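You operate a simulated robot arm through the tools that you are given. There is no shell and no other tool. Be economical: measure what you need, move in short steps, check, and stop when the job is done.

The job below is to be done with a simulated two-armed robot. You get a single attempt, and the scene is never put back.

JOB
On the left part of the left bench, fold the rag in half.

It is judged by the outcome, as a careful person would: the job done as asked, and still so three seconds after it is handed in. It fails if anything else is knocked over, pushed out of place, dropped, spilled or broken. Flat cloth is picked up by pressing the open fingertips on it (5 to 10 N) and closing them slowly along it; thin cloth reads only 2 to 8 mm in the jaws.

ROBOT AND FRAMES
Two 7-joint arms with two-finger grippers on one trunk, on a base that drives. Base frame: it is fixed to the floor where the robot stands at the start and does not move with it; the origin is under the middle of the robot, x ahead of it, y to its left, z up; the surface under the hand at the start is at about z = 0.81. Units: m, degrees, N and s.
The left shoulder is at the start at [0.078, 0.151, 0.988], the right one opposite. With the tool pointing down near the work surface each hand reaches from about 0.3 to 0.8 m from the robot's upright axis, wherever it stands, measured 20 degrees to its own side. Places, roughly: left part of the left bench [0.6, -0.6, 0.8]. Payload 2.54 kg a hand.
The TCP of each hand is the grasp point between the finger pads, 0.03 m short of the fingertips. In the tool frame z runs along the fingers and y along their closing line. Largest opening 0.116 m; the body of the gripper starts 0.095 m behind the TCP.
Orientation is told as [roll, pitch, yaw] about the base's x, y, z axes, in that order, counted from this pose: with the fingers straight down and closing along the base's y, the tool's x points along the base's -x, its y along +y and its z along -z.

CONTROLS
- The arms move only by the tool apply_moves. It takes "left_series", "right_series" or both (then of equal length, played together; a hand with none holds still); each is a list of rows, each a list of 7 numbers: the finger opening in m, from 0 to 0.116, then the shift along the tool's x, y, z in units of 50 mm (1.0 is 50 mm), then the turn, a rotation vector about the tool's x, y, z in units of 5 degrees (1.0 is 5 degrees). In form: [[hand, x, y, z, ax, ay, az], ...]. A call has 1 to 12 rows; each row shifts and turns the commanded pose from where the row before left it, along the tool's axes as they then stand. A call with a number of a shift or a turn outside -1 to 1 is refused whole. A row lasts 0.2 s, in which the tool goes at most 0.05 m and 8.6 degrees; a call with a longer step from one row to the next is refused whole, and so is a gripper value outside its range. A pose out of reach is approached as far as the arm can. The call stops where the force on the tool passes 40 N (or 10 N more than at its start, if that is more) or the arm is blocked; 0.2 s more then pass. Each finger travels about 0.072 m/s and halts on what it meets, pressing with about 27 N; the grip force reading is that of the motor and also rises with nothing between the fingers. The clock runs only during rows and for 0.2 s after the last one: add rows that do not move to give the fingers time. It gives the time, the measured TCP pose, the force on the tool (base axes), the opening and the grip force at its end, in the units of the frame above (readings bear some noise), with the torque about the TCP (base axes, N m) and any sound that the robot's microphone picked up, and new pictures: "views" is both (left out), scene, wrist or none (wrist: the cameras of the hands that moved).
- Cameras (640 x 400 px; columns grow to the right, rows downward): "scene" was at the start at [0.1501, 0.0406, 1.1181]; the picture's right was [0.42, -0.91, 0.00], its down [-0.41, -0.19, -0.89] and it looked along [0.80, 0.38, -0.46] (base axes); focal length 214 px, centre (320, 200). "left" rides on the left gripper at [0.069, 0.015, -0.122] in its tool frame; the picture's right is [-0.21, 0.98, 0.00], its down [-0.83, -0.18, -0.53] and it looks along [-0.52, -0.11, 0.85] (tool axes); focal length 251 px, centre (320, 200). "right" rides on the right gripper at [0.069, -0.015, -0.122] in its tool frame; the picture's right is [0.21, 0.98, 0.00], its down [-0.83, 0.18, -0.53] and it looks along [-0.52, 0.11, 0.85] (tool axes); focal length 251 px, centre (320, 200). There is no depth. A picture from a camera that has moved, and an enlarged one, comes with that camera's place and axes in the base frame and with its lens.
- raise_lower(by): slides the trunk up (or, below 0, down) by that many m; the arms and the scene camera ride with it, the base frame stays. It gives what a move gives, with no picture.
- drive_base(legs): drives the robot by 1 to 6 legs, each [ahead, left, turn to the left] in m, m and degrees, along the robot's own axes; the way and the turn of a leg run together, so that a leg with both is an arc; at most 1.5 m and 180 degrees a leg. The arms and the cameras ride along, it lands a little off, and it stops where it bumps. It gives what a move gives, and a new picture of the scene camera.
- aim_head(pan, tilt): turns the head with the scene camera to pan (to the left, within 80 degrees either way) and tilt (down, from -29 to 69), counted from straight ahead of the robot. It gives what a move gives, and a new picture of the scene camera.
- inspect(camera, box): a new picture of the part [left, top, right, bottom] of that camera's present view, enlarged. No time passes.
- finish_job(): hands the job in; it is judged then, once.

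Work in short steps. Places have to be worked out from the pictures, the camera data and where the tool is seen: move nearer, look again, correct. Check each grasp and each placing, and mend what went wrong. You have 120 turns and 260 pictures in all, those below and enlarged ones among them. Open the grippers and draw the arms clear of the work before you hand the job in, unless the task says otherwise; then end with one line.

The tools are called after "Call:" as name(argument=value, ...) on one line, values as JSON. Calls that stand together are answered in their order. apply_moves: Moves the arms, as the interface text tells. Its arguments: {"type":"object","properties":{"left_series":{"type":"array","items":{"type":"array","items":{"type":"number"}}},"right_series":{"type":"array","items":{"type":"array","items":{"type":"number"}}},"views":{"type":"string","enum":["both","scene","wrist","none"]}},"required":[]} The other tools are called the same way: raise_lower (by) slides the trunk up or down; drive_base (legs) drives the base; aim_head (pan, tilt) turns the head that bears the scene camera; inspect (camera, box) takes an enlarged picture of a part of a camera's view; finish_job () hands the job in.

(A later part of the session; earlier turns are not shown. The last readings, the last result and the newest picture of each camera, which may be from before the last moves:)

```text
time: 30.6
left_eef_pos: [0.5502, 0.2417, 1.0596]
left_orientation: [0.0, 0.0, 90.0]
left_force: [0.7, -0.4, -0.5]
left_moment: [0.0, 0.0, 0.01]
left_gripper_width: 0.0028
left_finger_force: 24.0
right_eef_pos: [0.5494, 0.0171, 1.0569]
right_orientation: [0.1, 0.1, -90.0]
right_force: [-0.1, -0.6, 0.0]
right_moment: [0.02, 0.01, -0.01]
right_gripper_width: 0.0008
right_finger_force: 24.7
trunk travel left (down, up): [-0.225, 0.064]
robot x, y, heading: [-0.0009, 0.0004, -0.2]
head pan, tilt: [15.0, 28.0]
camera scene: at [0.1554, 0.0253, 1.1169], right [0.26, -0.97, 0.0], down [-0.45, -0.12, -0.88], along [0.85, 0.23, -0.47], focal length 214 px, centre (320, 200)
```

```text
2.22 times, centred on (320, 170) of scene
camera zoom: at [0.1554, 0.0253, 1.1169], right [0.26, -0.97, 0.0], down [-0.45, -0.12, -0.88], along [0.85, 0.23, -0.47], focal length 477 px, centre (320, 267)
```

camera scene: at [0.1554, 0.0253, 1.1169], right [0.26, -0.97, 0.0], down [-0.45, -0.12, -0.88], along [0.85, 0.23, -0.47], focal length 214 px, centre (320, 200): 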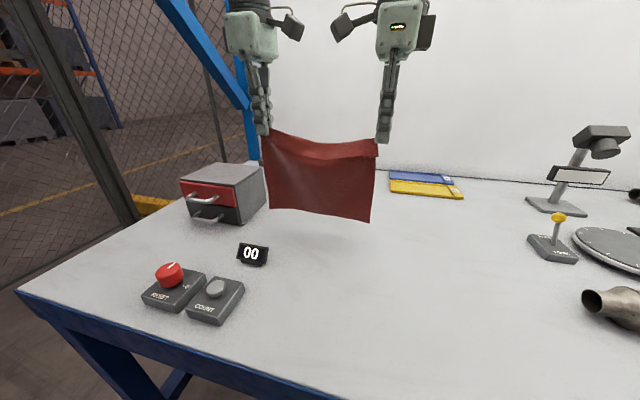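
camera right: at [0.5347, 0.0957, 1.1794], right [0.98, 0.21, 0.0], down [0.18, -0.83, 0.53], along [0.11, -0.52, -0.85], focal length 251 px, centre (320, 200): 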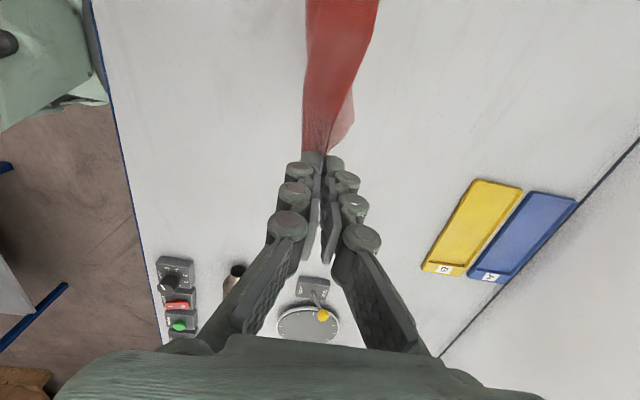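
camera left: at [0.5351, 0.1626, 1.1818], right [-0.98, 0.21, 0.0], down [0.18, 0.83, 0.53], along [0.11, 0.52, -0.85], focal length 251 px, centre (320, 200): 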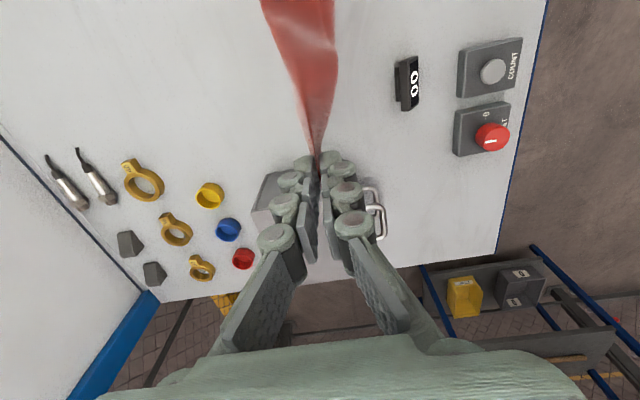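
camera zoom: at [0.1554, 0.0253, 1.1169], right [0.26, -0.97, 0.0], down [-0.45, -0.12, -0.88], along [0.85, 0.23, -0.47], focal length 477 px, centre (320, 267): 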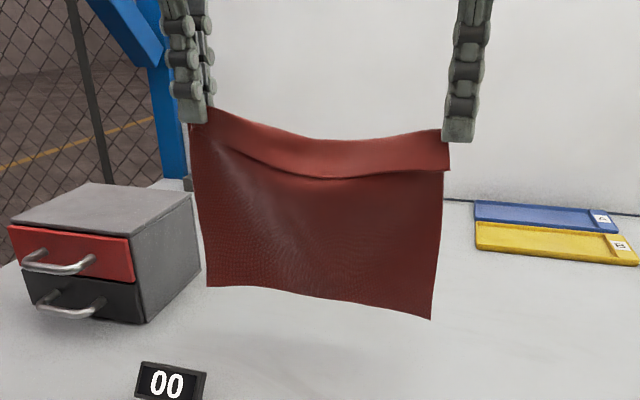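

The rag now hangs straight, with its lower edge level at z≈0.857 and the tail on the near side, as wanted. I'll bring the lower edge down to touch at x≈0.52.

Call:
apply_moves(left_series=[[0, 0, 0.2, 0.3, 0, 0, 0], [0, 0, 0.2, 0.3, 0, 0, 0], [0, 0, 0.2, 0.3, 0, 0, 0], [0, 0, 0, 0.1, 0, 0, 0], [0, 0, 0, 0, 0, 0, 0]], right_series=[[0, 0, -0.2, 0.28, 0, 0, 0], [0, 0, -0.2, 0.28, 0, 0, 0], [0, 0, -0.2, 0.28, 0, 0, 0], [0, 0, 0, 0.1, 0, 0, 0], [0, 0, 0, 0, 0, 0, 0]], views="scene")

Call:
inspect(camera="scene", box=[220, 120, 420, 300])

```text
time: 31.8
left_eef_pos: [0.5206, 0.2412, 1.0078]
left_orientation: [-0.1, 0.0, 90.1]
left_force: [0.2, 0.1, -0.5]
left_moment: [-0.02, 0.02, 0.01]
left_gripper_width: 0.003
left_finger_force: 24.5
right_eef_pos: [0.5185, 0.0172, 1.0103]
right_orientation: [0.0, 0.1, -90.1]
right_force: [0.8, 0.5, 0.9]
right_moment: [0.0, 0.0, -0.03]
right_gripper_width: 0.0011
right_finger_force: 27.5
trunk travel left (down, up): [-0.225, 0.064]
robot x, y, heading: [-0.0014, 0.0008, 0.1]
head pan, tilt: [15.0, 28.0]
camera scene: at [0.1554, 0.0253, 1.1169], right [0.26, -0.97, 0.0], down [-0.45, -0.12, -0.88], along [0.85, 0.23, -0.47], focal length 214 px, centre (320, 200)
```

scene: 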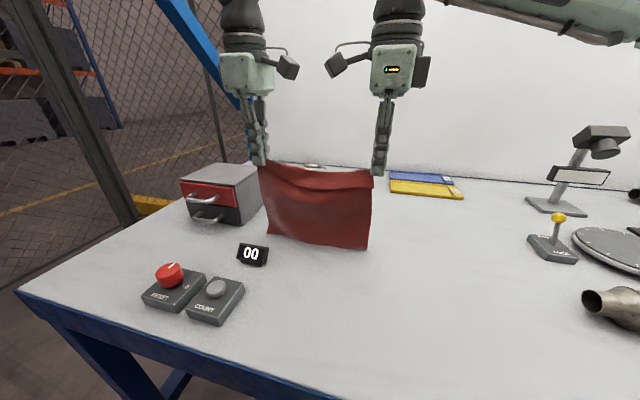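

```text
2.22 times, centred on (320, 210) of scene
camera zoom: at [0.1554, 0.0253, 1.1169], right [0.26, -0.97, 0.0], down [-0.45, -0.12, -0.88], along [0.85, 0.23, -0.47], focal length 477 px, centre (320, 178)
```

zoom: 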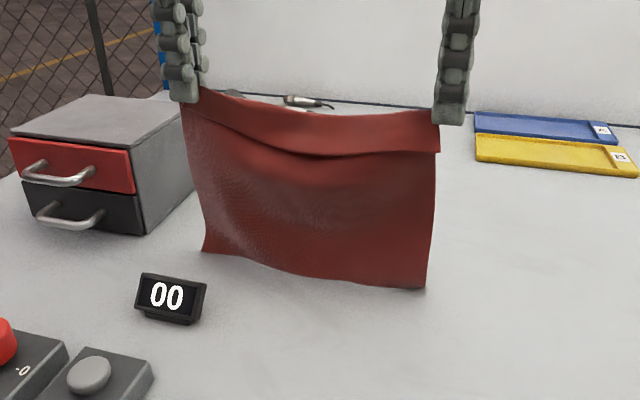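

The lower edge touches the bench at x≈0.52. Now I'll lay the lower half forward, doing half of that motion first.

Call:
apply_moves(left_series=[[0, 0, -0.27, 0.3, 0, 0, 0], [0, 0, -0.27, 0.3, 0, 0, 0], [0, 0, -0.27, 0.29, 0, 0, 0], [0, 0, -0.27, 0.29, 0, 0, 0], [0, 0, 0, 0, 0, 0, 0]], right_series=[[0, 0, 0.27, 0.33, 0, 0, 0], [0, 0, 0.27, 0.32, 0, 0, 0], [0, 0, 0.27, 0.3, 0, 0, 0], [0, 0, 0.28, 0.29, 0, 0, 0], [0, 0, 0, 0, 0, 0, 0]], views="both")

```text
time: 33.0
left_eef_pos: [0.5745, 0.2416, 0.9506]
left_orientation: [0.0, 0.0, 90.1]
left_force: [0.8, -0.7, -0.6]
left_moment: [-0.01, -0.03, 0.01]
left_gripper_width: 0.0027
left_finger_force: 24.3
right_eef_pos: [0.5745, 0.0187, 0.9473]
right_orientation: [0.0, 0.1, -90.0]
right_force: [-1.0, -1.2, -1.0]
right_moment: [0.02, 0.0, 0.01]
right_gripper_width: 0.0016
right_finger_force: 27.6
trunk travel left (down, up): [-0.225, 0.064]
robot x, y, heading: [0.0028, -0.0019, -0.2]
head pan, tilt: [15.0, 28.0]
camera scene: at [0.1552, 0.0253, 1.117], right [0.26, -0.97, 0.0], down [-0.45, -0.12, -0.88], along [0.85, 0.23, -0.47], focal length 214 px, centre (320, 200)
camera right: at [0.5588, 0.0871, 1.069], right [0.98, 0.21, 0.0], down [0.18, -0.83, 0.53], along [0.11, -0.52, -0.85], focal length 251 px, centre (320, 200)
camera left: at [0.5597, 0.1718, 1.0711], right [-0.98, 0.21, 0.0], down [0.18, 0.83, 0.53], along [0.12, 0.52, -0.85], focal length 251 px, centre (320, 200)
```

scene: 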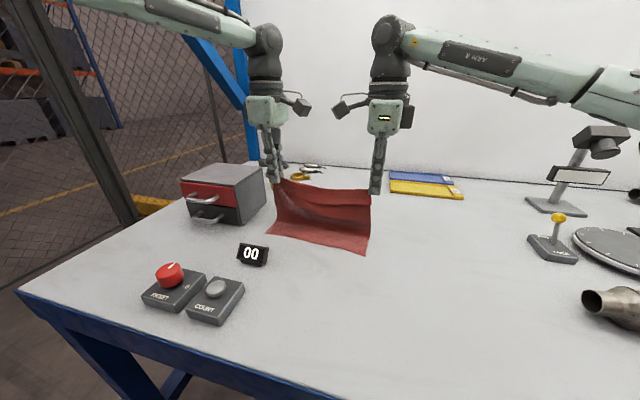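
right: 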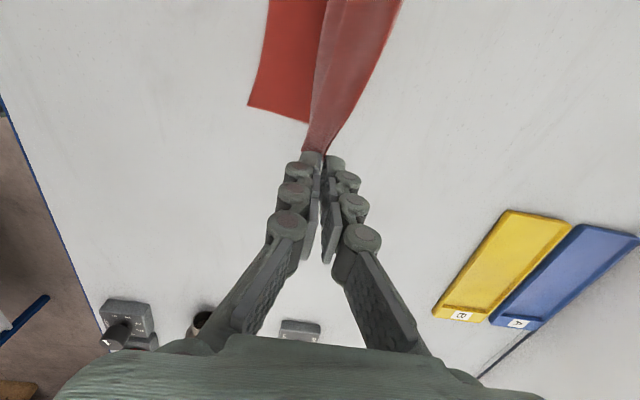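
left: 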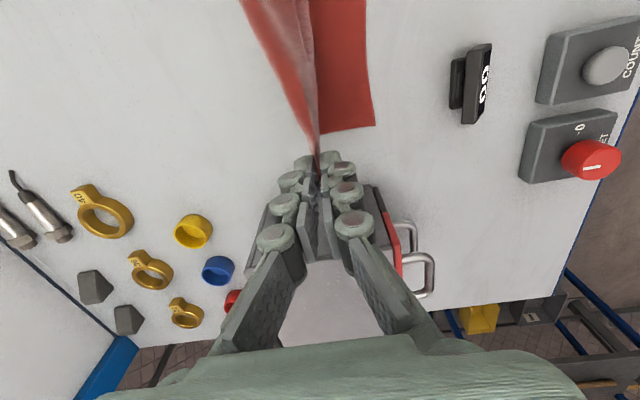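

The lower half is laying down well, with its edge at x≈0.50 on the right and 0.52 on the left. I'll finish the forward part, up to the fold line.

Call:
apply_moves(left_series=[[0, 0, -0.25, 0.22, 0, 0, 0], [0, 0, -0.25, 0.22, 0, 0, 0], [0, 0, -0.25, 0.23, 0, 0, 0], [0, 0, -0.25, 0.23, 0, 0, 0], [0, 0, 0, 0, 0, 0, 0]], right_series=[[0, 0, 0.2, 0.2, 0, 0, 0], [0, 0, 0.2, 0.21, 0, 0, 0], [0, 0, 0.2, 0.21, 0, 0, 0], [0, 0, 0.2, 0.21, 0, 0, 0], [0, 0, 0, 0, 0, 0, 0]], views="both")

```text
time: 34.2
left_eef_pos: [0.6253, 0.2427, 0.9051]
left_orientation: [-0.1, 0.0, 90.0]
left_force: [-0.4, -0.8, -0.8]
left_moment: [0.0, -0.02, 0.02]
left_gripper_width: 0.003
left_finger_force: 24.5
right_eef_pos: [0.6146, 0.0174, 0.9051]
right_orientation: [0.0, 0.0, -90.1]
right_force: [1.0, -0.6, 0.5]
right_moment: [-0.02, 0.04, -0.01]
right_gripper_width: 0.0013
right_finger_force: 26.5
trunk travel left (down, up): [-0.225, 0.064]
robot x, y, heading: [-0.001, -0.0015, 0.1]
head pan, tilt: [15.0, 28.0]
camera scene: at [0.1553, 0.0253, 1.117], right [0.26, -0.97, 0.0], down [-0.45, -0.12, -0.88], along [0.85, 0.23, -0.47], focal length 214 px, centre (320, 200)
camera right: at [0.5988, 0.086, 1.0265], right [0.98, 0.21, 0.0], down [0.18, -0.83, 0.53], along [0.11, -0.52, -0.85], focal length 251 px, centre (320, 200)
camera left: at [0.6107, 0.1729, 1.0263], right [-0.98, 0.21, 0.0], down [0.18, 0.83, 0.53], along [0.12, 0.52, -0.85], focal length 251 px, centre (320, 200)
```

scene: 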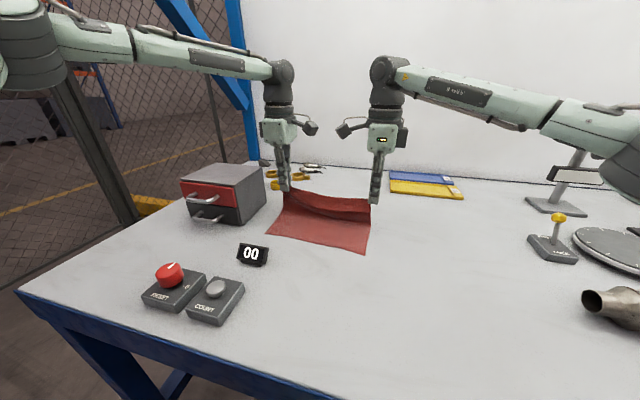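
right: 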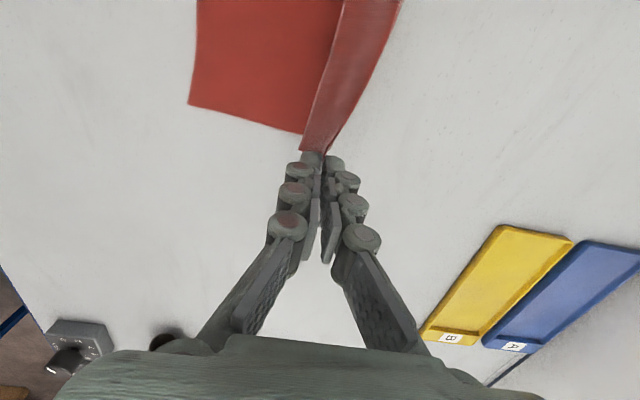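
left: 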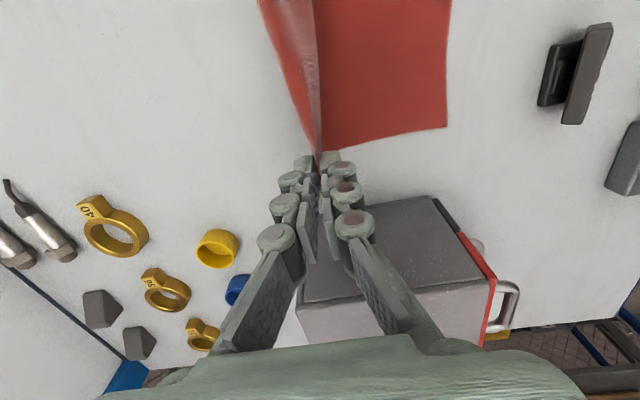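

The lower half lies flat, with corners at (0.503, 0.022) and (0.519, 0.256). Now I'll bring the held edge back over it in an arc and stop just above the cloth.

Call:
apply_moves(left_series=[[0, -0.03, 0.315, 0.06, 0, 0, 0], [0, -0.03, 0.315, 0.11, 0, 0, 0], [0, -0.04, 0.25, 0.17, 0, 0, 0], [0, 0, 0.19, 0.22, 0, 0, 0], [0, 0, 0.13, 0.26, 0, 0, 0], [0, 0, 0.06, 0.2, 0, 0, 0], [0, 0, 0, 0, 0, 0, 0]], right_series=[[0, 0.03, -0.34, 0.06, 0, 0, 0], [0, 0.03, -0.34, 0.11, 0, 0, 0], [0, 0.04, -0.27, 0.17, 0, 0, 0], [0, 0, -0.2, 0.22, 0, 0, 0], [0, 0, -0.14, 0.26, 0, 0, 0], [0, 0, -0.07, 0.2, 0, 0, 0], [0, 0, 0, 0, 0, 0, 0]], views="both")

Call:
inspect(camera="scene", box=[220, 150, 420, 300])

```text
time: 35.8
left_eef_pos: [0.5621, 0.2468, 0.853]
left_orientation: [0.0, 0.0, 89.9]
left_force: [0.3, 0.4, -1.5]
left_moment: [-0.01, 0.04, 0.03]
left_gripper_width: 0.0027
left_finger_force: 24.5
right_eef_pos: [0.5479, 0.0229, 0.8543]
right_orientation: [0.1, 0.1, -90.0]
right_force: [-0.3, -0.1, 0.2]
right_moment: [-0.01, 0.01, 0.05]
right_gripper_width: 0.0016
right_finger_force: 26.9
trunk travel left (down, up): [-0.225, 0.064]
robot x, y, heading: [-0.0011, 0.0002, -0.1]
head pan, tilt: [15.0, 28.0]
camera scene: at [0.1554, 0.0253, 1.1169], right [0.26, -0.97, 0.0], down [-0.45, -0.12, -0.88], along [0.85, 0.23, -0.47], focal length 214 px, centre (320, 200)
camera right: at [0.5319, 0.0908, 0.9756], right [0.98, 0.21, 0.0], down [0.18, -0.83, 0.53], along [0.11, -0.52, -0.85], focal length 251 px, centre (320, 200)
camera left: at [0.5478, 0.1778, 0.9744], right [-0.98, 0.21, 0.0], down [0.18, 0.83, 0.53], along [0.11, 0.52, -0.85], focal length 251 px, centre (320, 200)
```

scene: 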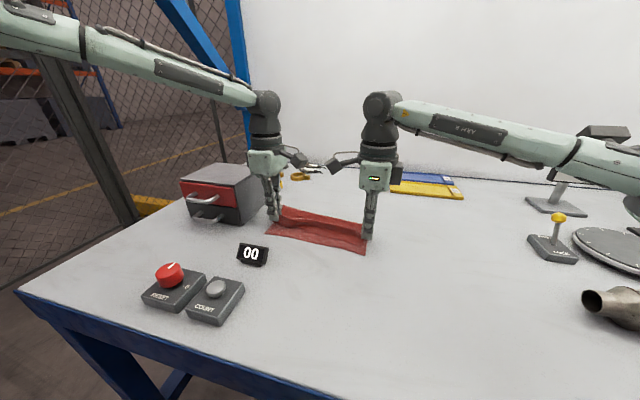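
right: 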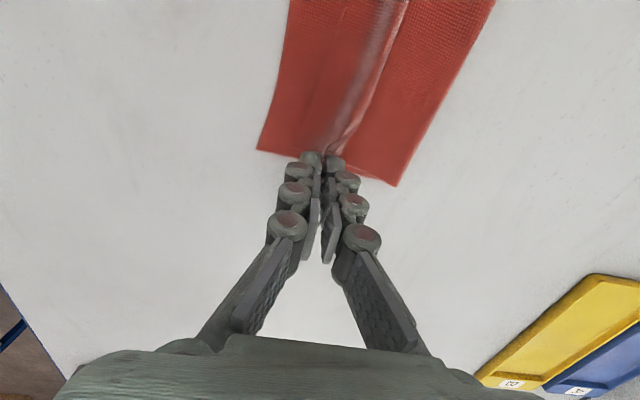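
left: 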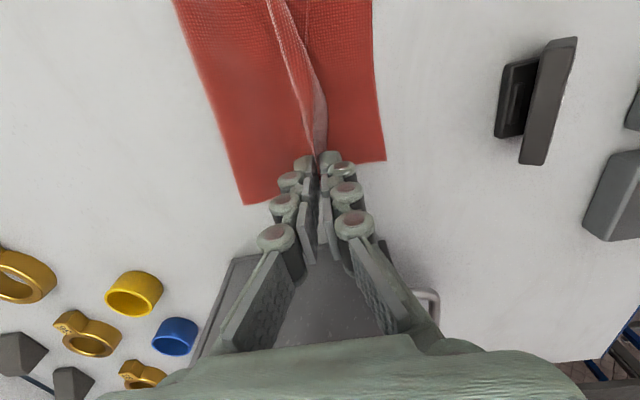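

```text
2.67 times, centred on (320, 225) of scene
camera zoom: at [0.1554, 0.0253, 1.1169], right [0.26, -0.97, 0.0], down [-0.45, -0.12, -0.88], along [0.85, 0.23, -0.47], focal length 572 px, centre (320, 133)
```

zoom: 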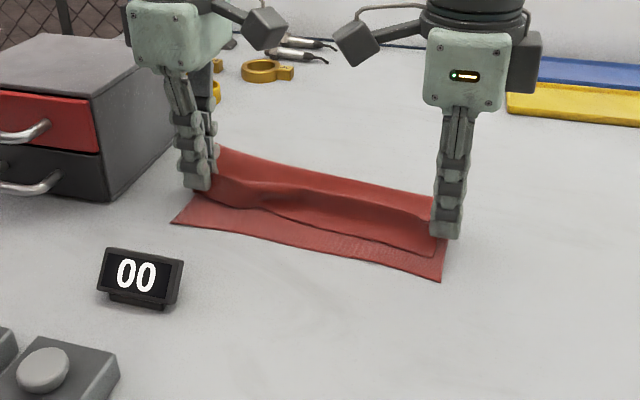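

The fold line is in the right place (x≈0.607 to 0.628), and only the pinched rucks keep the top edge short of the lower one. I'll press lightly on the cloth, then open slowly so the fingertips spread the rucks flat.

Call:
apply_moves(left_series=[[0, 0, 0, 0.1, 0, 0, 0], [0, 0, 0, 0.08, 0, 0, 0], [0, 0, 0, 0, 0, 0, 0]], right_series=[[0, 0, 0, 0.1, 0, 0, 0], [0, 0, 0, 0.1, 0, 0, 0], [0, 0, 0, 0, 0, 0, 0]], views="none")

```text
time: 36.6
left_eef_pos: [0.5619, 0.2472, 0.8457]
left_orientation: [0.0, 0.0, 89.9]
left_force: [0.7, -0.7, -0.3]
left_moment: [-0.01, 0.01, -0.01]
left_gripper_width: 0.003
left_finger_force: 24.8
right_eef_pos: [0.547, 0.0216, 0.8438]
right_orientation: [0.1, -0.1, -89.9]
right_force: [0.0, -0.5, 0.6]
right_moment: [-0.02, -0.03, -0.03]
right_gripper_width: 0.0012
right_finger_force: 26.1
trunk travel left (down, up): [-0.225, 0.064]
robot x, y, heading: [-0.0018, -0.001, 0.0]
head pan, tilt: [15.0, 28.0]
```

No contact yet. I'll step down a few more millimetres.

Call:
apply_moves(left_series=[[0, 0, 0, 0.06, 0, 0, 0], [0, 0, 0, 0, 0, 0, 0]], right_series=[[0, 0, 0, 0.04, 0, 0, 0], [0, 0, 0, 0, 0, 0, 0]], views="none")

```text
time: 37.2
left_eef_pos: [0.5618, 0.2482, 0.843]
left_orientation: [0.0, -0.1, 90.0]
left_force: [0.1, 0.7, -0.2]
left_moment: [-0.02, -0.01, -0.03]
left_gripper_width: 0.0034
left_finger_force: 24.9
right_eef_pos: [0.5472, 0.0231, 0.8435]
right_orientation: [0.0, 0.1, -90.0]
right_force: [0.0, 0.6, -0.2]
right_moment: [0.01, 0.03, -0.01]
right_gripper_width: 0.0014
right_finger_force: 27.3
trunk travel left (down, up): [-0.225, 0.064]
robot x, y, heading: [-0.0002, 0.0007, 0.0]
head pan, tilt: [15.0, 28.0]
```

Still free; another 2.5–3 mm down.

Call:
apply_moves(left_series=[[0, 0, 0, 0.05, 0, 0, 0], [0, 0, 0, 0, 0, 0, 0]], right_series=[[0, 0, 0, 0.06, 0, 0, 0], [0, 0, 0, 0, 0, 0, 0]], views="none")

```text
time: 37.8
left_eef_pos: [0.562, 0.2467, 0.8403]
left_orientation: [-0.1, 0.0, 90.0]
left_force: [-0.8, 0.1, 5.0]
left_moment: [0.04, -0.01, 0.0]
left_gripper_width: 0.0008
left_finger_force: 22.9
right_eef_pos: [0.5471, 0.0217, 0.8407]
right_orientation: [0.1, 0.1, -90.0]
right_force: [1.2, 0.1, 1.9]
right_moment: [0.05, -0.01, -0.01]
right_gripper_width: 0.0014
right_finger_force: 26.6
trunk travel left (down, up): [-0.225, 0.064]
robot x, y, heading: [-0.0006, 0.0006, -0.0]
head pan, tilt: [15.0, 28.0]
```

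Light contact on both (5 N and 2 N). I'll open slowly to spread the cloth.

Call:
apply_moves(left_series=[[0.004, 0, 0, 0, 0, 0, 0], [0.008, 0, 0, 0, 0, 0, 0], [0.012, 0, 0, 0, 0, 0, 0], [0.016, 0, 0, 0, 0, 0, 0], [0.02, 0, 0, 0, 0, 0, 0], [0.024, 0, 0, 0, 0, 0, 0], [0.028, 0, 0, 0, 0, 0, 0], [0.032, 0, 0, 0, 0, 0, 0], [0.036, 0, 0, 0, 0, 0, 0], [0.04, 0, 0, 0, 0, 0, 0]], right_series=[[0.004, 0, 0, 0.02, 0, 0, 0], [0.008, 0, 0, 0, 0, 0, 0], [0.012, 0, 0, 0, 0, 0, 0], [0.016, 0, 0, 0, 0, 0, 0], [0.02, 0, 0, 0, 0, 0, 0], [0.024, 0, 0, 0, 0, 0, 0], [0.028, 0, 0, 0, 0, 0, 0], [0.032, 0, 0, 0, 0, 0, 0], [0.036, 0, 0, 0, 0, 0, 0], [0.04, 0, 0, 0, 0, 0, 0]])

Call:
inspect(camera="scene", box=[220, 150, 420, 300])

```text
time: 40.0
left_eef_pos: [0.5615, 0.2474, 0.8398]
left_orientation: [0.0, 0.0, 90.0]
left_force: [0.5, 0.1, 4.2]
left_moment: [-0.03, -0.04, 0.0]
left_gripper_width: 0.0411
left_finger_force: 3.0
right_eef_pos: [0.5473, 0.023, 0.8404]
right_orientation: [0.1, 0.1, -90.1]
right_force: [0.5, -0.1, 4.6]
right_moment: [0.03, 0.03, 0.01]
right_gripper_width: 0.0414
right_finger_force: 0.1
trunk travel left (down, up): [-0.225, 0.064]
robot x, y, heading: [0.0009, -0.0003, 0.1]
head pan, tilt: [15.0, 28.0]
camera scene: at [0.1548, 0.0252, 1.117], right [0.26, -0.97, 0.0], down [-0.45, -0.12, -0.88], along [0.85, 0.23, -0.47], focal length 214 px, centre (320, 200)
camera right: at [0.5311, 0.0905, 0.9612], right [0.98, 0.21, 0.0], down [0.18, -0.83, 0.53], along [0.12, -0.52, -0.85], focal length 251 px, centre (320, 200)
camera left: at [0.5467, 0.1775, 0.9607], right [-0.98, 0.21, 0.0], down [0.18, 0.83, 0.53], along [0.12, 0.52, -0.85], focal length 251 px, centre (320, 200)
```

scene: 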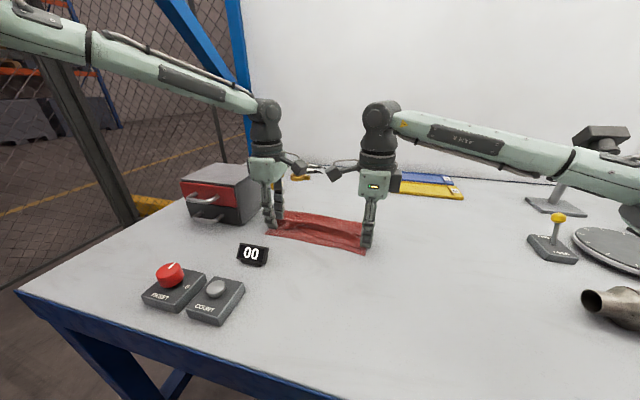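
right: 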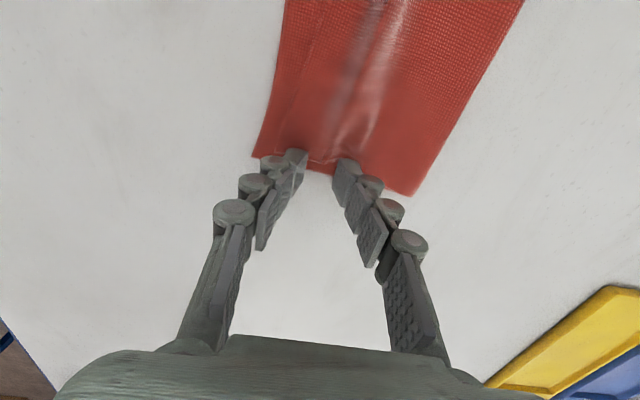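
left: 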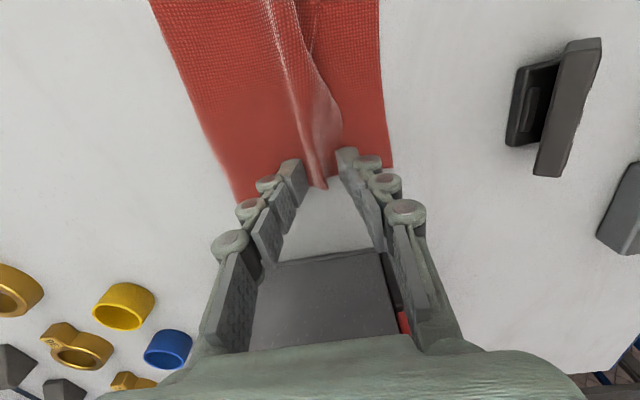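

```text
2.67 times, centred on (320, 225) of scene
camera zoom: at [0.1548, 0.0252, 1.117], right [0.26, -0.97, 0.0], down [-0.45, -0.12, -0.88], along [0.85, 0.23, -0.47], focal length 572 px, centre (320, 133)
```

zoom: 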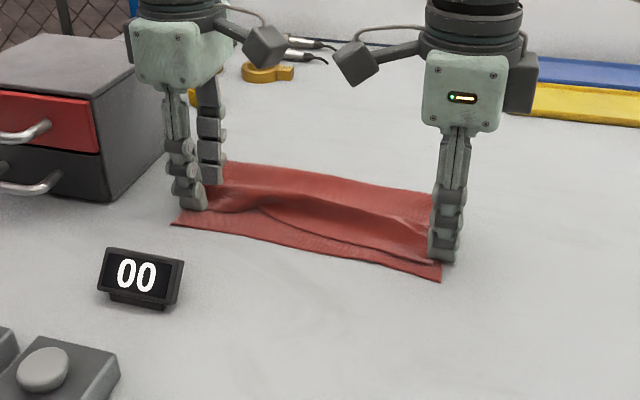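

Both grips are released. I'll lift straight up to see how the cloth lies.

Call:
apply_moves(left_series=[[0.041, 0, 0, -0.3, 0, 0, 0], [0.041, 0, 0, -0.6, 0, 0, 0], [0.041, 0, 0, -0.8, 0, 0, 0], [0.041, 0, 0, -0.8, 0, 0, 0]], right_series=[[0.041, 0, 0, -0.3, 0, 0, 0], [0.041, 0, 0, -0.6, 0, 0, 0], [0.041, 0, 0, -0.8, 0, 0, 0], [0.041, 0, 0, -0.8, 0, 0, 0]])

Call:
inspect(camera="scene", box=[220, 150, 420, 300])

```text
time: 41.0
left_eef_pos: [0.5612, 0.2479, 0.9654]
left_orientation: [0.0, 0.0, 90.0]
left_force: [-0.5, 0.2, -0.6]
left_moment: [-0.01, 0.0, 0.01]
left_gripper_width: 0.041
left_finger_force: 0.1
right_eef_pos: [0.5492, 0.0238, 0.9646]
right_orientation: [0.0, 0.0, -90.0]
right_force: [0.1, 0.4, 0.9]
right_moment: [0.01, -0.01, 0.01]
right_gripper_width: 0.0409
right_finger_force: 0.1
trunk travel left (down, up): [-0.225, 0.064]
robot x, y, heading: [-0.0022, -0.0003, 0.1]
head pan, tilt: [15.0, 28.0]
camera scene: at [0.1549, 0.0254, 1.1169], right [0.26, -0.97, 0.0], down [-0.45, -0.12, -0.88], along [0.85, 0.23, -0.47], focal length 214 px, centre (320, 200)
camera right: at [0.533, 0.0916, 1.0854], right [0.98, 0.21, 0.0], down [0.18, -0.83, 0.53], along [0.11, -0.52, -0.85], focal length 251 px, centre (320, 200)
camera left: at [0.5464, 0.1773, 1.0859], right [-0.98, 0.21, 0.0], down [0.18, 0.83, 0.53], along [0.12, 0.52, -0.85], focal length 251 px, centre (320, 200)
```

scene: 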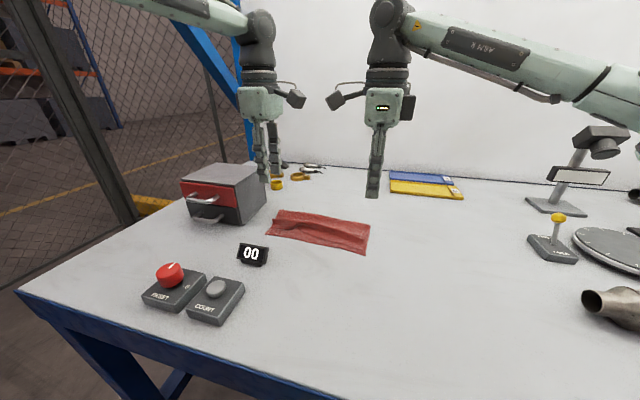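
right: 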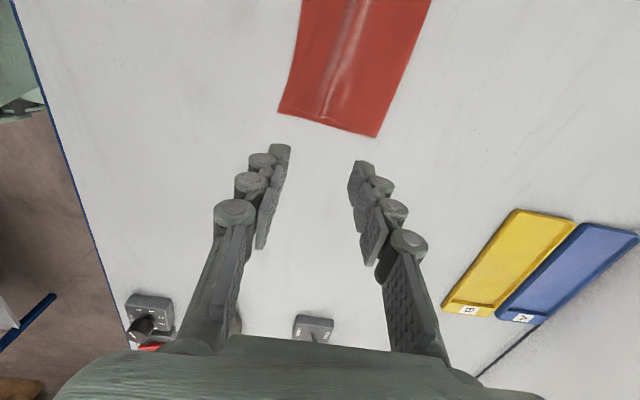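
left: 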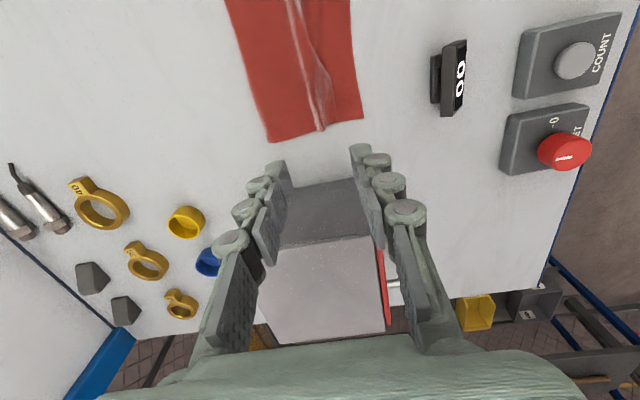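

```text
2.67 times, centred on (320, 225) of scene
camera zoom: at [0.1549, 0.0254, 1.1169], right [0.26, -0.97, 0.0], down [-0.45, -0.12, -0.88], along [0.85, 0.23, -0.47], focal length 572 px, centre (320, 133)
```

zoom: 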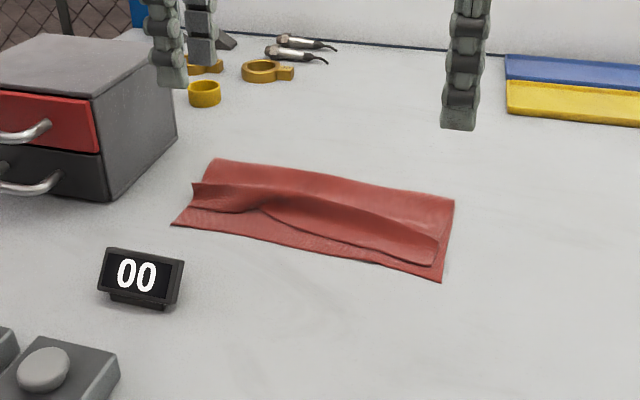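

The rag is nearly folded. A ridge remains, and the top-left corner stands off the lower edge. I'll zoom in on both ends.

Call:
inspect(camera="left", box=[220, 0, 380, 150])

Call:
inspect(camera="right", box=[260, 0, 440, 150])

Call:
inspect(camera="scene", box=[255, 195, 385, 265])

```text
2.67 times, centred on (300, 75) of left
camera zoom: at [0.5464, 0.1773, 1.0859], right [-0.98, 0.21, 0.0], down [0.18, 0.83, 0.53], along [0.12, 0.52, -0.85], focal length 670 px, centre (373, 533)
```

zoom: 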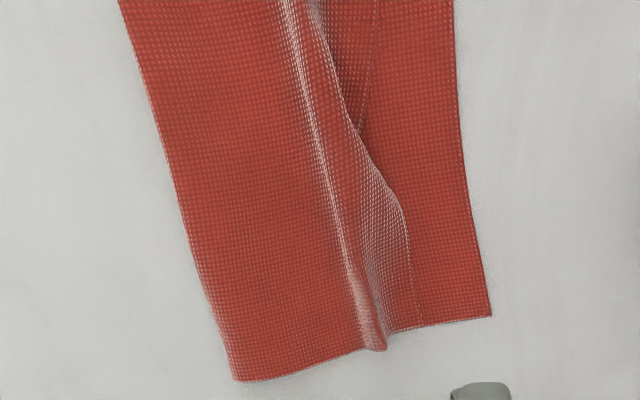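

```text
2.67 times, centred on (350, 75) of right
camera zoom: at [0.533, 0.0916, 1.0854], right [0.98, 0.21, 0.0], down [0.18, -0.83, 0.53], along [0.11, -0.52, -0.85], focal length 670 px, centre (240, 533)
```

zoom: 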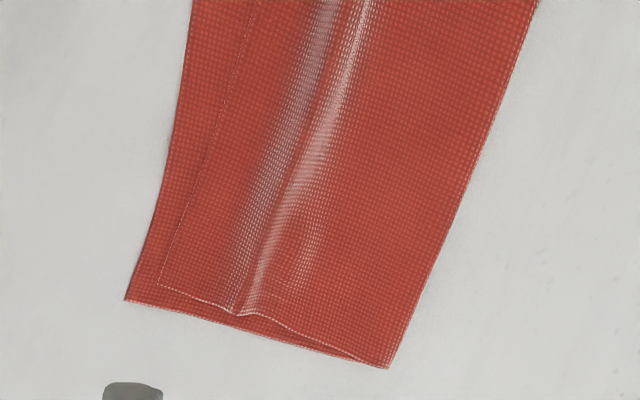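

```text
4.92 times, centred on (320, 230) of scene
camera zoom: at [0.1549, 0.0254, 1.1169], right [0.26, -0.97, 0.0], down [-0.45, -0.12, -0.88], along [0.85, 0.23, -0.47], focal length 1056 px, centre (320, 52)
```

zoom: 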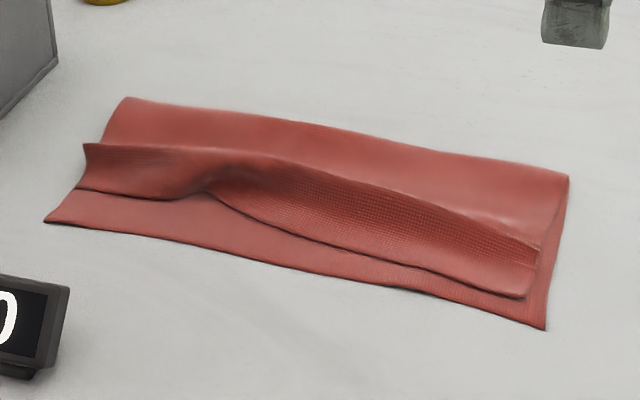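

The upper edge is about 1 cm short on the right and 2.6 cm short on the left, because a ridge holds the extra cloth. I'll iron it out: with closed fingertips on the flap just in front of the ridge, press lightly and drag toward the near edge. First I'll position.

Call:
apply_moves(left_series=[[0.0, 0.12, 0.19, 0, 0, 0, 0], [0.0, 0, 0, 0.6, 0, 0, 0], [0.0, 0, 0, 0.6, 0, 0, 0], [0.0, 0, 0, 0.6, 0, 0, 0], [0.0, 0, 0, 0.6, 0, 0, 0], [0.0, 0, 0, 0, 0, 0, 0]], right_series=[[0.0, 0.2, -0.38, 0, 0, 0, 0], [0.0, 0, 0, 0.6, 0, 0, 0], [0.0, 0, 0, 0.6, 0, 0, 0], [0.0, 0, 0, 0.6, 0, 0, 0], [0.0, 0, 0, 0.6, 0, 0, 0], [0.0, 0, 0, 0, 0, 0, 0]])

```text
time: 42.4
left_eef_pos: [0.5534, 0.2432, 0.8442]
left_orientation: [0.1, -0.1, 90.0]
left_force: [0.4, -0.2, 0.2]
left_moment: [0.04, 0.01, 0.03]
left_gripper_width: 0.0
left_finger_force: 27.0
right_eef_pos: [0.5274, 0.0333, 0.8441]
right_orientation: [0.0, 0.1, -89.9]
right_force: [0.4, 0.3, 0.3]
right_moment: [0.0, 0.0, -0.01]
right_gripper_width: 0.0
right_finger_force: 26.8
trunk travel left (down, up): [-0.225, 0.064]
robot x, y, heading: [-0.0005, -0.0024, -0.1]
head pan, tilt: [15.0, 28.0]
camera scene: at [0.1553, 0.0253, 1.117], right [0.26, -0.97, 0.0], down [-0.45, -0.12, -0.88], along [0.85, 0.23, -0.47], focal length 214 px, centre (320, 200)
camera right: at [0.5119, 0.1022, 0.9649], right [0.98, 0.21, 0.0], down [0.18, -0.83, 0.53], along [0.11, -0.52, -0.85], focal length 251 px, centre (320, 200)
camera left: at [0.5382, 0.1745, 0.9649], right [-0.98, 0.21, 0.0], down [0.18, 0.83, 0.53], along [0.11, 0.52, -0.85], focal length 251 px, centre (320, 200)
```

scene: 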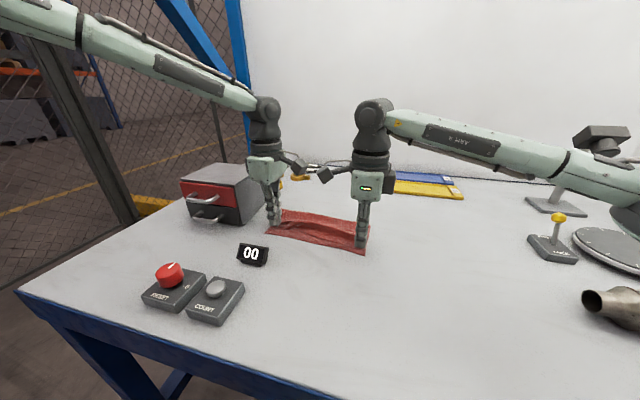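
right: 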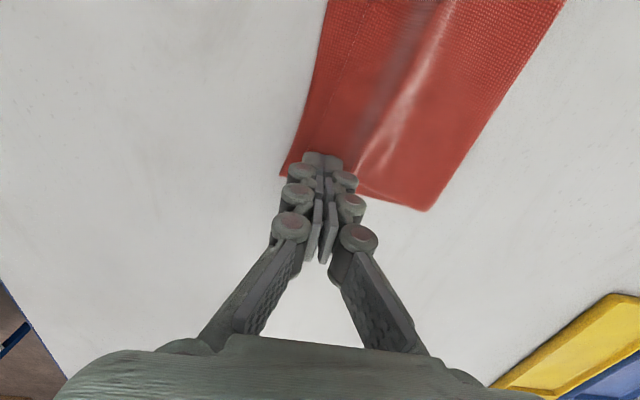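
left: 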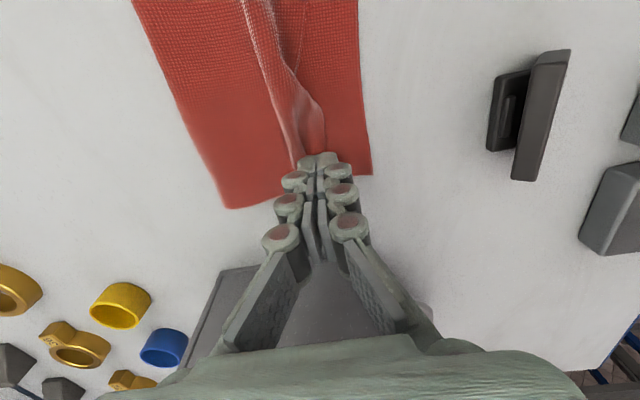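

The fingertips are over the flaps in front of the ridge. I'll lower to light pressure.

Call:
apply_moves(left_series=[[0.0, 0, 0, 0.05, 0, 0, 0], [0.0, 0, 0, 0.03, 0, 0, 0], [0.0, 0, 0, 0, 0, 0, 0]], right_series=[[0.0, 0, 0, 0.05, 0, 0, 0], [0.0, 0, 0, 0.04, 0, 0, 0], [0.0, 0, 0, 0, 0, 0, 0]], views="none")

```text
time: 43.2
left_eef_pos: [0.5525, 0.2417, 0.8415]
left_orientation: [0.0, -0.1, 90.1]
left_force: [0.0, 0.3, 0.8]
left_moment: [-0.01, 0.0, 0.0]
left_gripper_width: 0.0001
left_finger_force: 27.1
right_eef_pos: [0.5267, 0.0334, 0.8395]
right_orientation: [0.0, 0.1, -90.0]
right_force: [0.1, -0.1, 3.0]
right_moment: [0.0, -0.03, 0.04]
right_gripper_width: 0.0001
right_finger_force: 27.0
trunk travel left (down, up): [-0.225, 0.064]
robot x, y, heading: [-0.0029, -0.001, -0.1]
head pan, tilt: [15.0, 28.0]
```

Right is at 3 N and left barely touching. I'll press a bit more and then drag toward the near edge.

Call:
apply_moves(left_series=[[0.0, 0, 0, 0.05, 0, 0, 0], [0.0, 0, 0.1, 0, 0, 0, 0], [0.0, 0, 0.1, 0, 0, 0, 0], [0.0, 0, 0.1, 0, 0, 0, 0], [0.0, 0, 0.1, 0, 0, 0, 0], [0.0, 0, 0.1, 0, 0, 0, 0], [0.0, 0, 0, 0, 0, 0, 0]], right_series=[[0.0, 0, 0, 0.02, 0, 0, 0], [0.0, 0, -0.04, 0, 0, 0, 0], [0.0, 0, -0.04, 0, 0, 0, 0], [0.0, 0, -0.04, 0, 0, 0, 0], [0.0, 0, -0.04, 0, 0, 0, 0], [0.0, 0, -0.04, 0, 0, 0, 0], [0.0, 0, 0, 0, 0, 0, 0]], views="both")

Call:
inspect(camera="scene", box=[255, 195, 385, 265])

```text
time: 44.8
left_eef_pos: [0.527, 0.2421, 0.8406]
left_orientation: [-0.2, 0.0, 90.0]
left_force: [4.2, -1.0, 14.0]
left_moment: [0.03, -0.18, -0.03]
left_gripper_width: 0.0001
left_finger_force: 27.6
right_eef_pos: [0.5179, 0.0332, 0.8397]
right_orientation: [0.2, 0.1, -90.0]
right_force: [1.5, 0.4, 5.8]
right_moment: [0.02, -0.05, 0.01]
right_gripper_width: 0.0
right_finger_force: 27.6
trunk travel left (down, up): [-0.225, 0.064]
robot x, y, heading: [-0.0005, -0.0022, -0.2]
head pan, tilt: [15.0, 28.0]
camera scene: at [0.1543, 0.0248, 1.1173], right [0.26, -0.97, 0.0], down [-0.45, -0.12, -0.88], along [0.85, 0.23, -0.47], focal length 214 px, centre (320, 200)
camera right: at [0.502, 0.1012, 0.9607], right [0.98, 0.21, 0.0], down [0.18, -0.83, 0.53], along [0.12, -0.52, -0.85], focal length 251 px, centre (320, 200)
camera left: at [0.5116, 0.1719, 0.9606], right [-0.98, 0.21, 0.0], down [0.18, 0.83, 0.54], along [0.12, 0.52, -0.84], focal length 251 px, centre (320, 200)
```

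scene: 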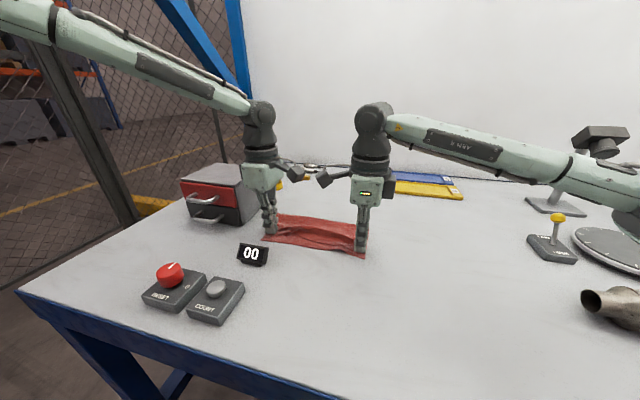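
right: 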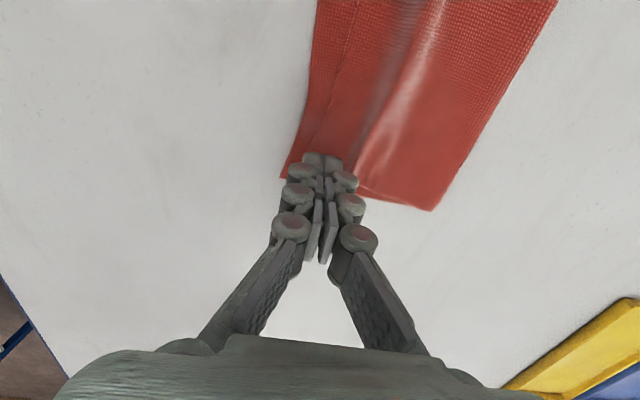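
left: 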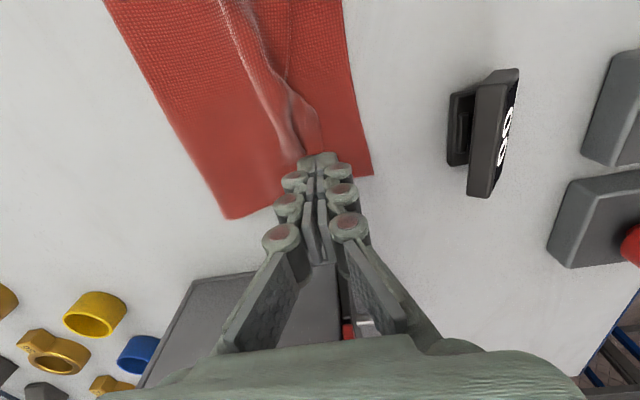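

```text
4.92 times, centred on (320, 230) of scene
camera zoom: at [0.1543, 0.0248, 1.1173], right [0.26, -0.97, 0.0], down [-0.45, -0.12, -0.88], along [0.85, 0.23, -0.47], focal length 1056 px, centre (320, 52)
```

zoom: 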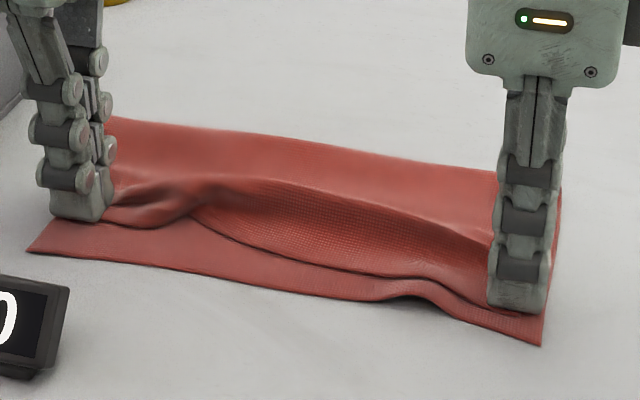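

Pressing drags both layers together, so that doesn't help. A better idea is to keep the fingertips a few mm above the flat cloth and push only the ridge toward the free edge. I'll lift and see how things lie.

Call:
apply_moves(left_series=[[0.0, 0, 0, -0.3, 0, 0, 0], [0.0, 0, -0.5, -0.6, 0, 0, 0], [0.0, 0, -0.5, -0.6, 0, 0, 0], [0.0, 0, 0, 0, 0, 0, 0]], right_series=[[0.0, 0, 0, -0.3, 0, 0, 0], [0.0, 0, 0.5, -0.6, 0, 0, 0], [0.0, 0, 0.5, -0.6, 0, 0, 0], [0.0, 0, 0, 0, 0, 0, 0]])

Call:
inspect(camera="scene", box=[255, 195, 385, 265])

```text
time: 45.8
left_eef_pos: [0.5772, 0.2423, 0.9141]
left_orientation: [-0.1, 0.0, 89.9]
left_force: [0.2, -0.3, 0.4]
left_moment: [0.02, -0.01, 0.03]
left_gripper_width: 0.0002
left_finger_force: 27.1
right_eef_pos: [0.5706, 0.0333, 0.9138]
right_orientation: [0.0, -0.1, -90.0]
right_force: [0.8, -0.1, 0.0]
right_moment: [-0.02, -0.05, -0.02]
right_gripper_width: 0.0
right_finger_force: 27.4
trunk travel left (down, up): [-0.225, 0.064]
robot x, y, heading: [-0.0016, -0.0012, -0.0]
head pan, tilt: [15.0, 28.0]
camera scene: at [0.1553, 0.0252, 1.1169], right [0.26, -0.97, 0.0], down [-0.45, -0.12, -0.88], along [0.85, 0.23, -0.47], focal length 214 px, centre (320, 200)
camera right: at [0.5541, 0.1013, 1.0349], right [0.98, 0.21, 0.0], down [0.18, -0.83, 0.53], along [0.11, -0.52, -0.85], focal length 251 px, centre (320, 200)
camera left: at [0.5616, 0.1736, 1.0344], right [-0.98, 0.21, 0.0], down [0.18, 0.83, 0.53], along [0.11, 0.52, -0.85], focal length 251 px, centre (320, 200)
```

scene: 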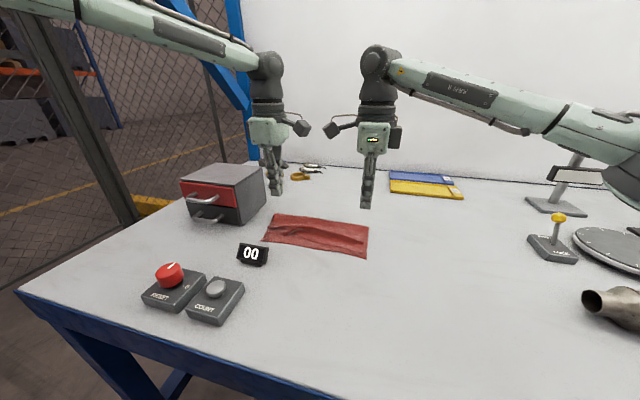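
right: 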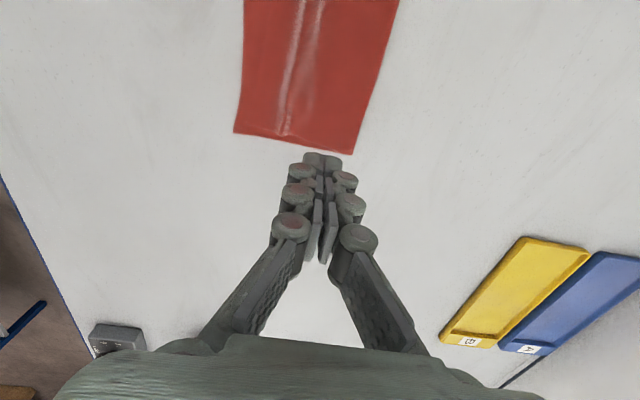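
left: 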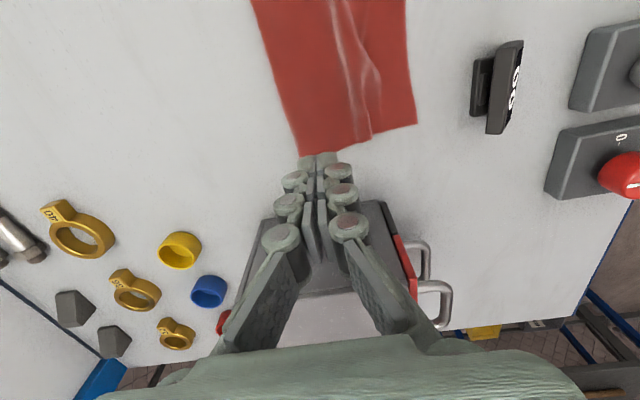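

```text
4.92 times, centred on (320, 230) of scene
camera zoom: at [0.1553, 0.0252, 1.1169], right [0.26, -0.97, 0.0], down [-0.45, -0.12, -0.88], along [0.85, 0.23, -0.47], focal length 1056 px, centre (320, 52)
```

zoom: 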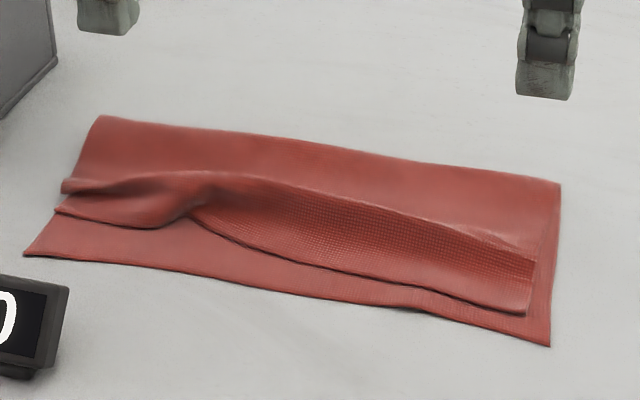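

Call:
inspect(camera="left", box=[240, 0, 440, 160])

Call:
inspect(camera="right", box=[220, 0, 420, 160])

```text
2.50 times, centred on (340, 80) of left
camera zoom: at [0.5616, 0.1736, 1.0344], right [-0.98, 0.21, 0.0], down [0.18, 0.83, 0.53], along [0.11, 0.52, -0.85], focal length 629 px, centre (270, 500)
```

zoom: 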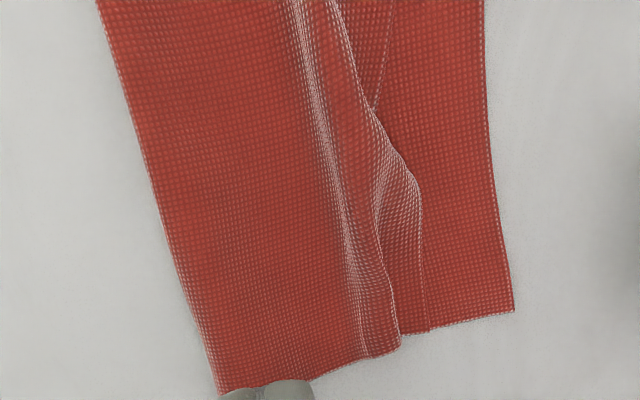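

```text
2.50 times, centred on (320, 80) of right
camera zoom: at [0.5541, 0.1013, 1.0349], right [0.98, 0.21, 0.0], down [0.18, -0.83, 0.53], along [0.11, -0.52, -0.85], focal length 629 px, centre (320, 500)
```

zoom: 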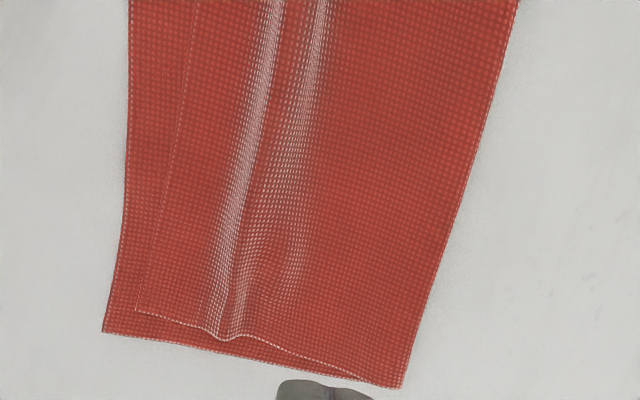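

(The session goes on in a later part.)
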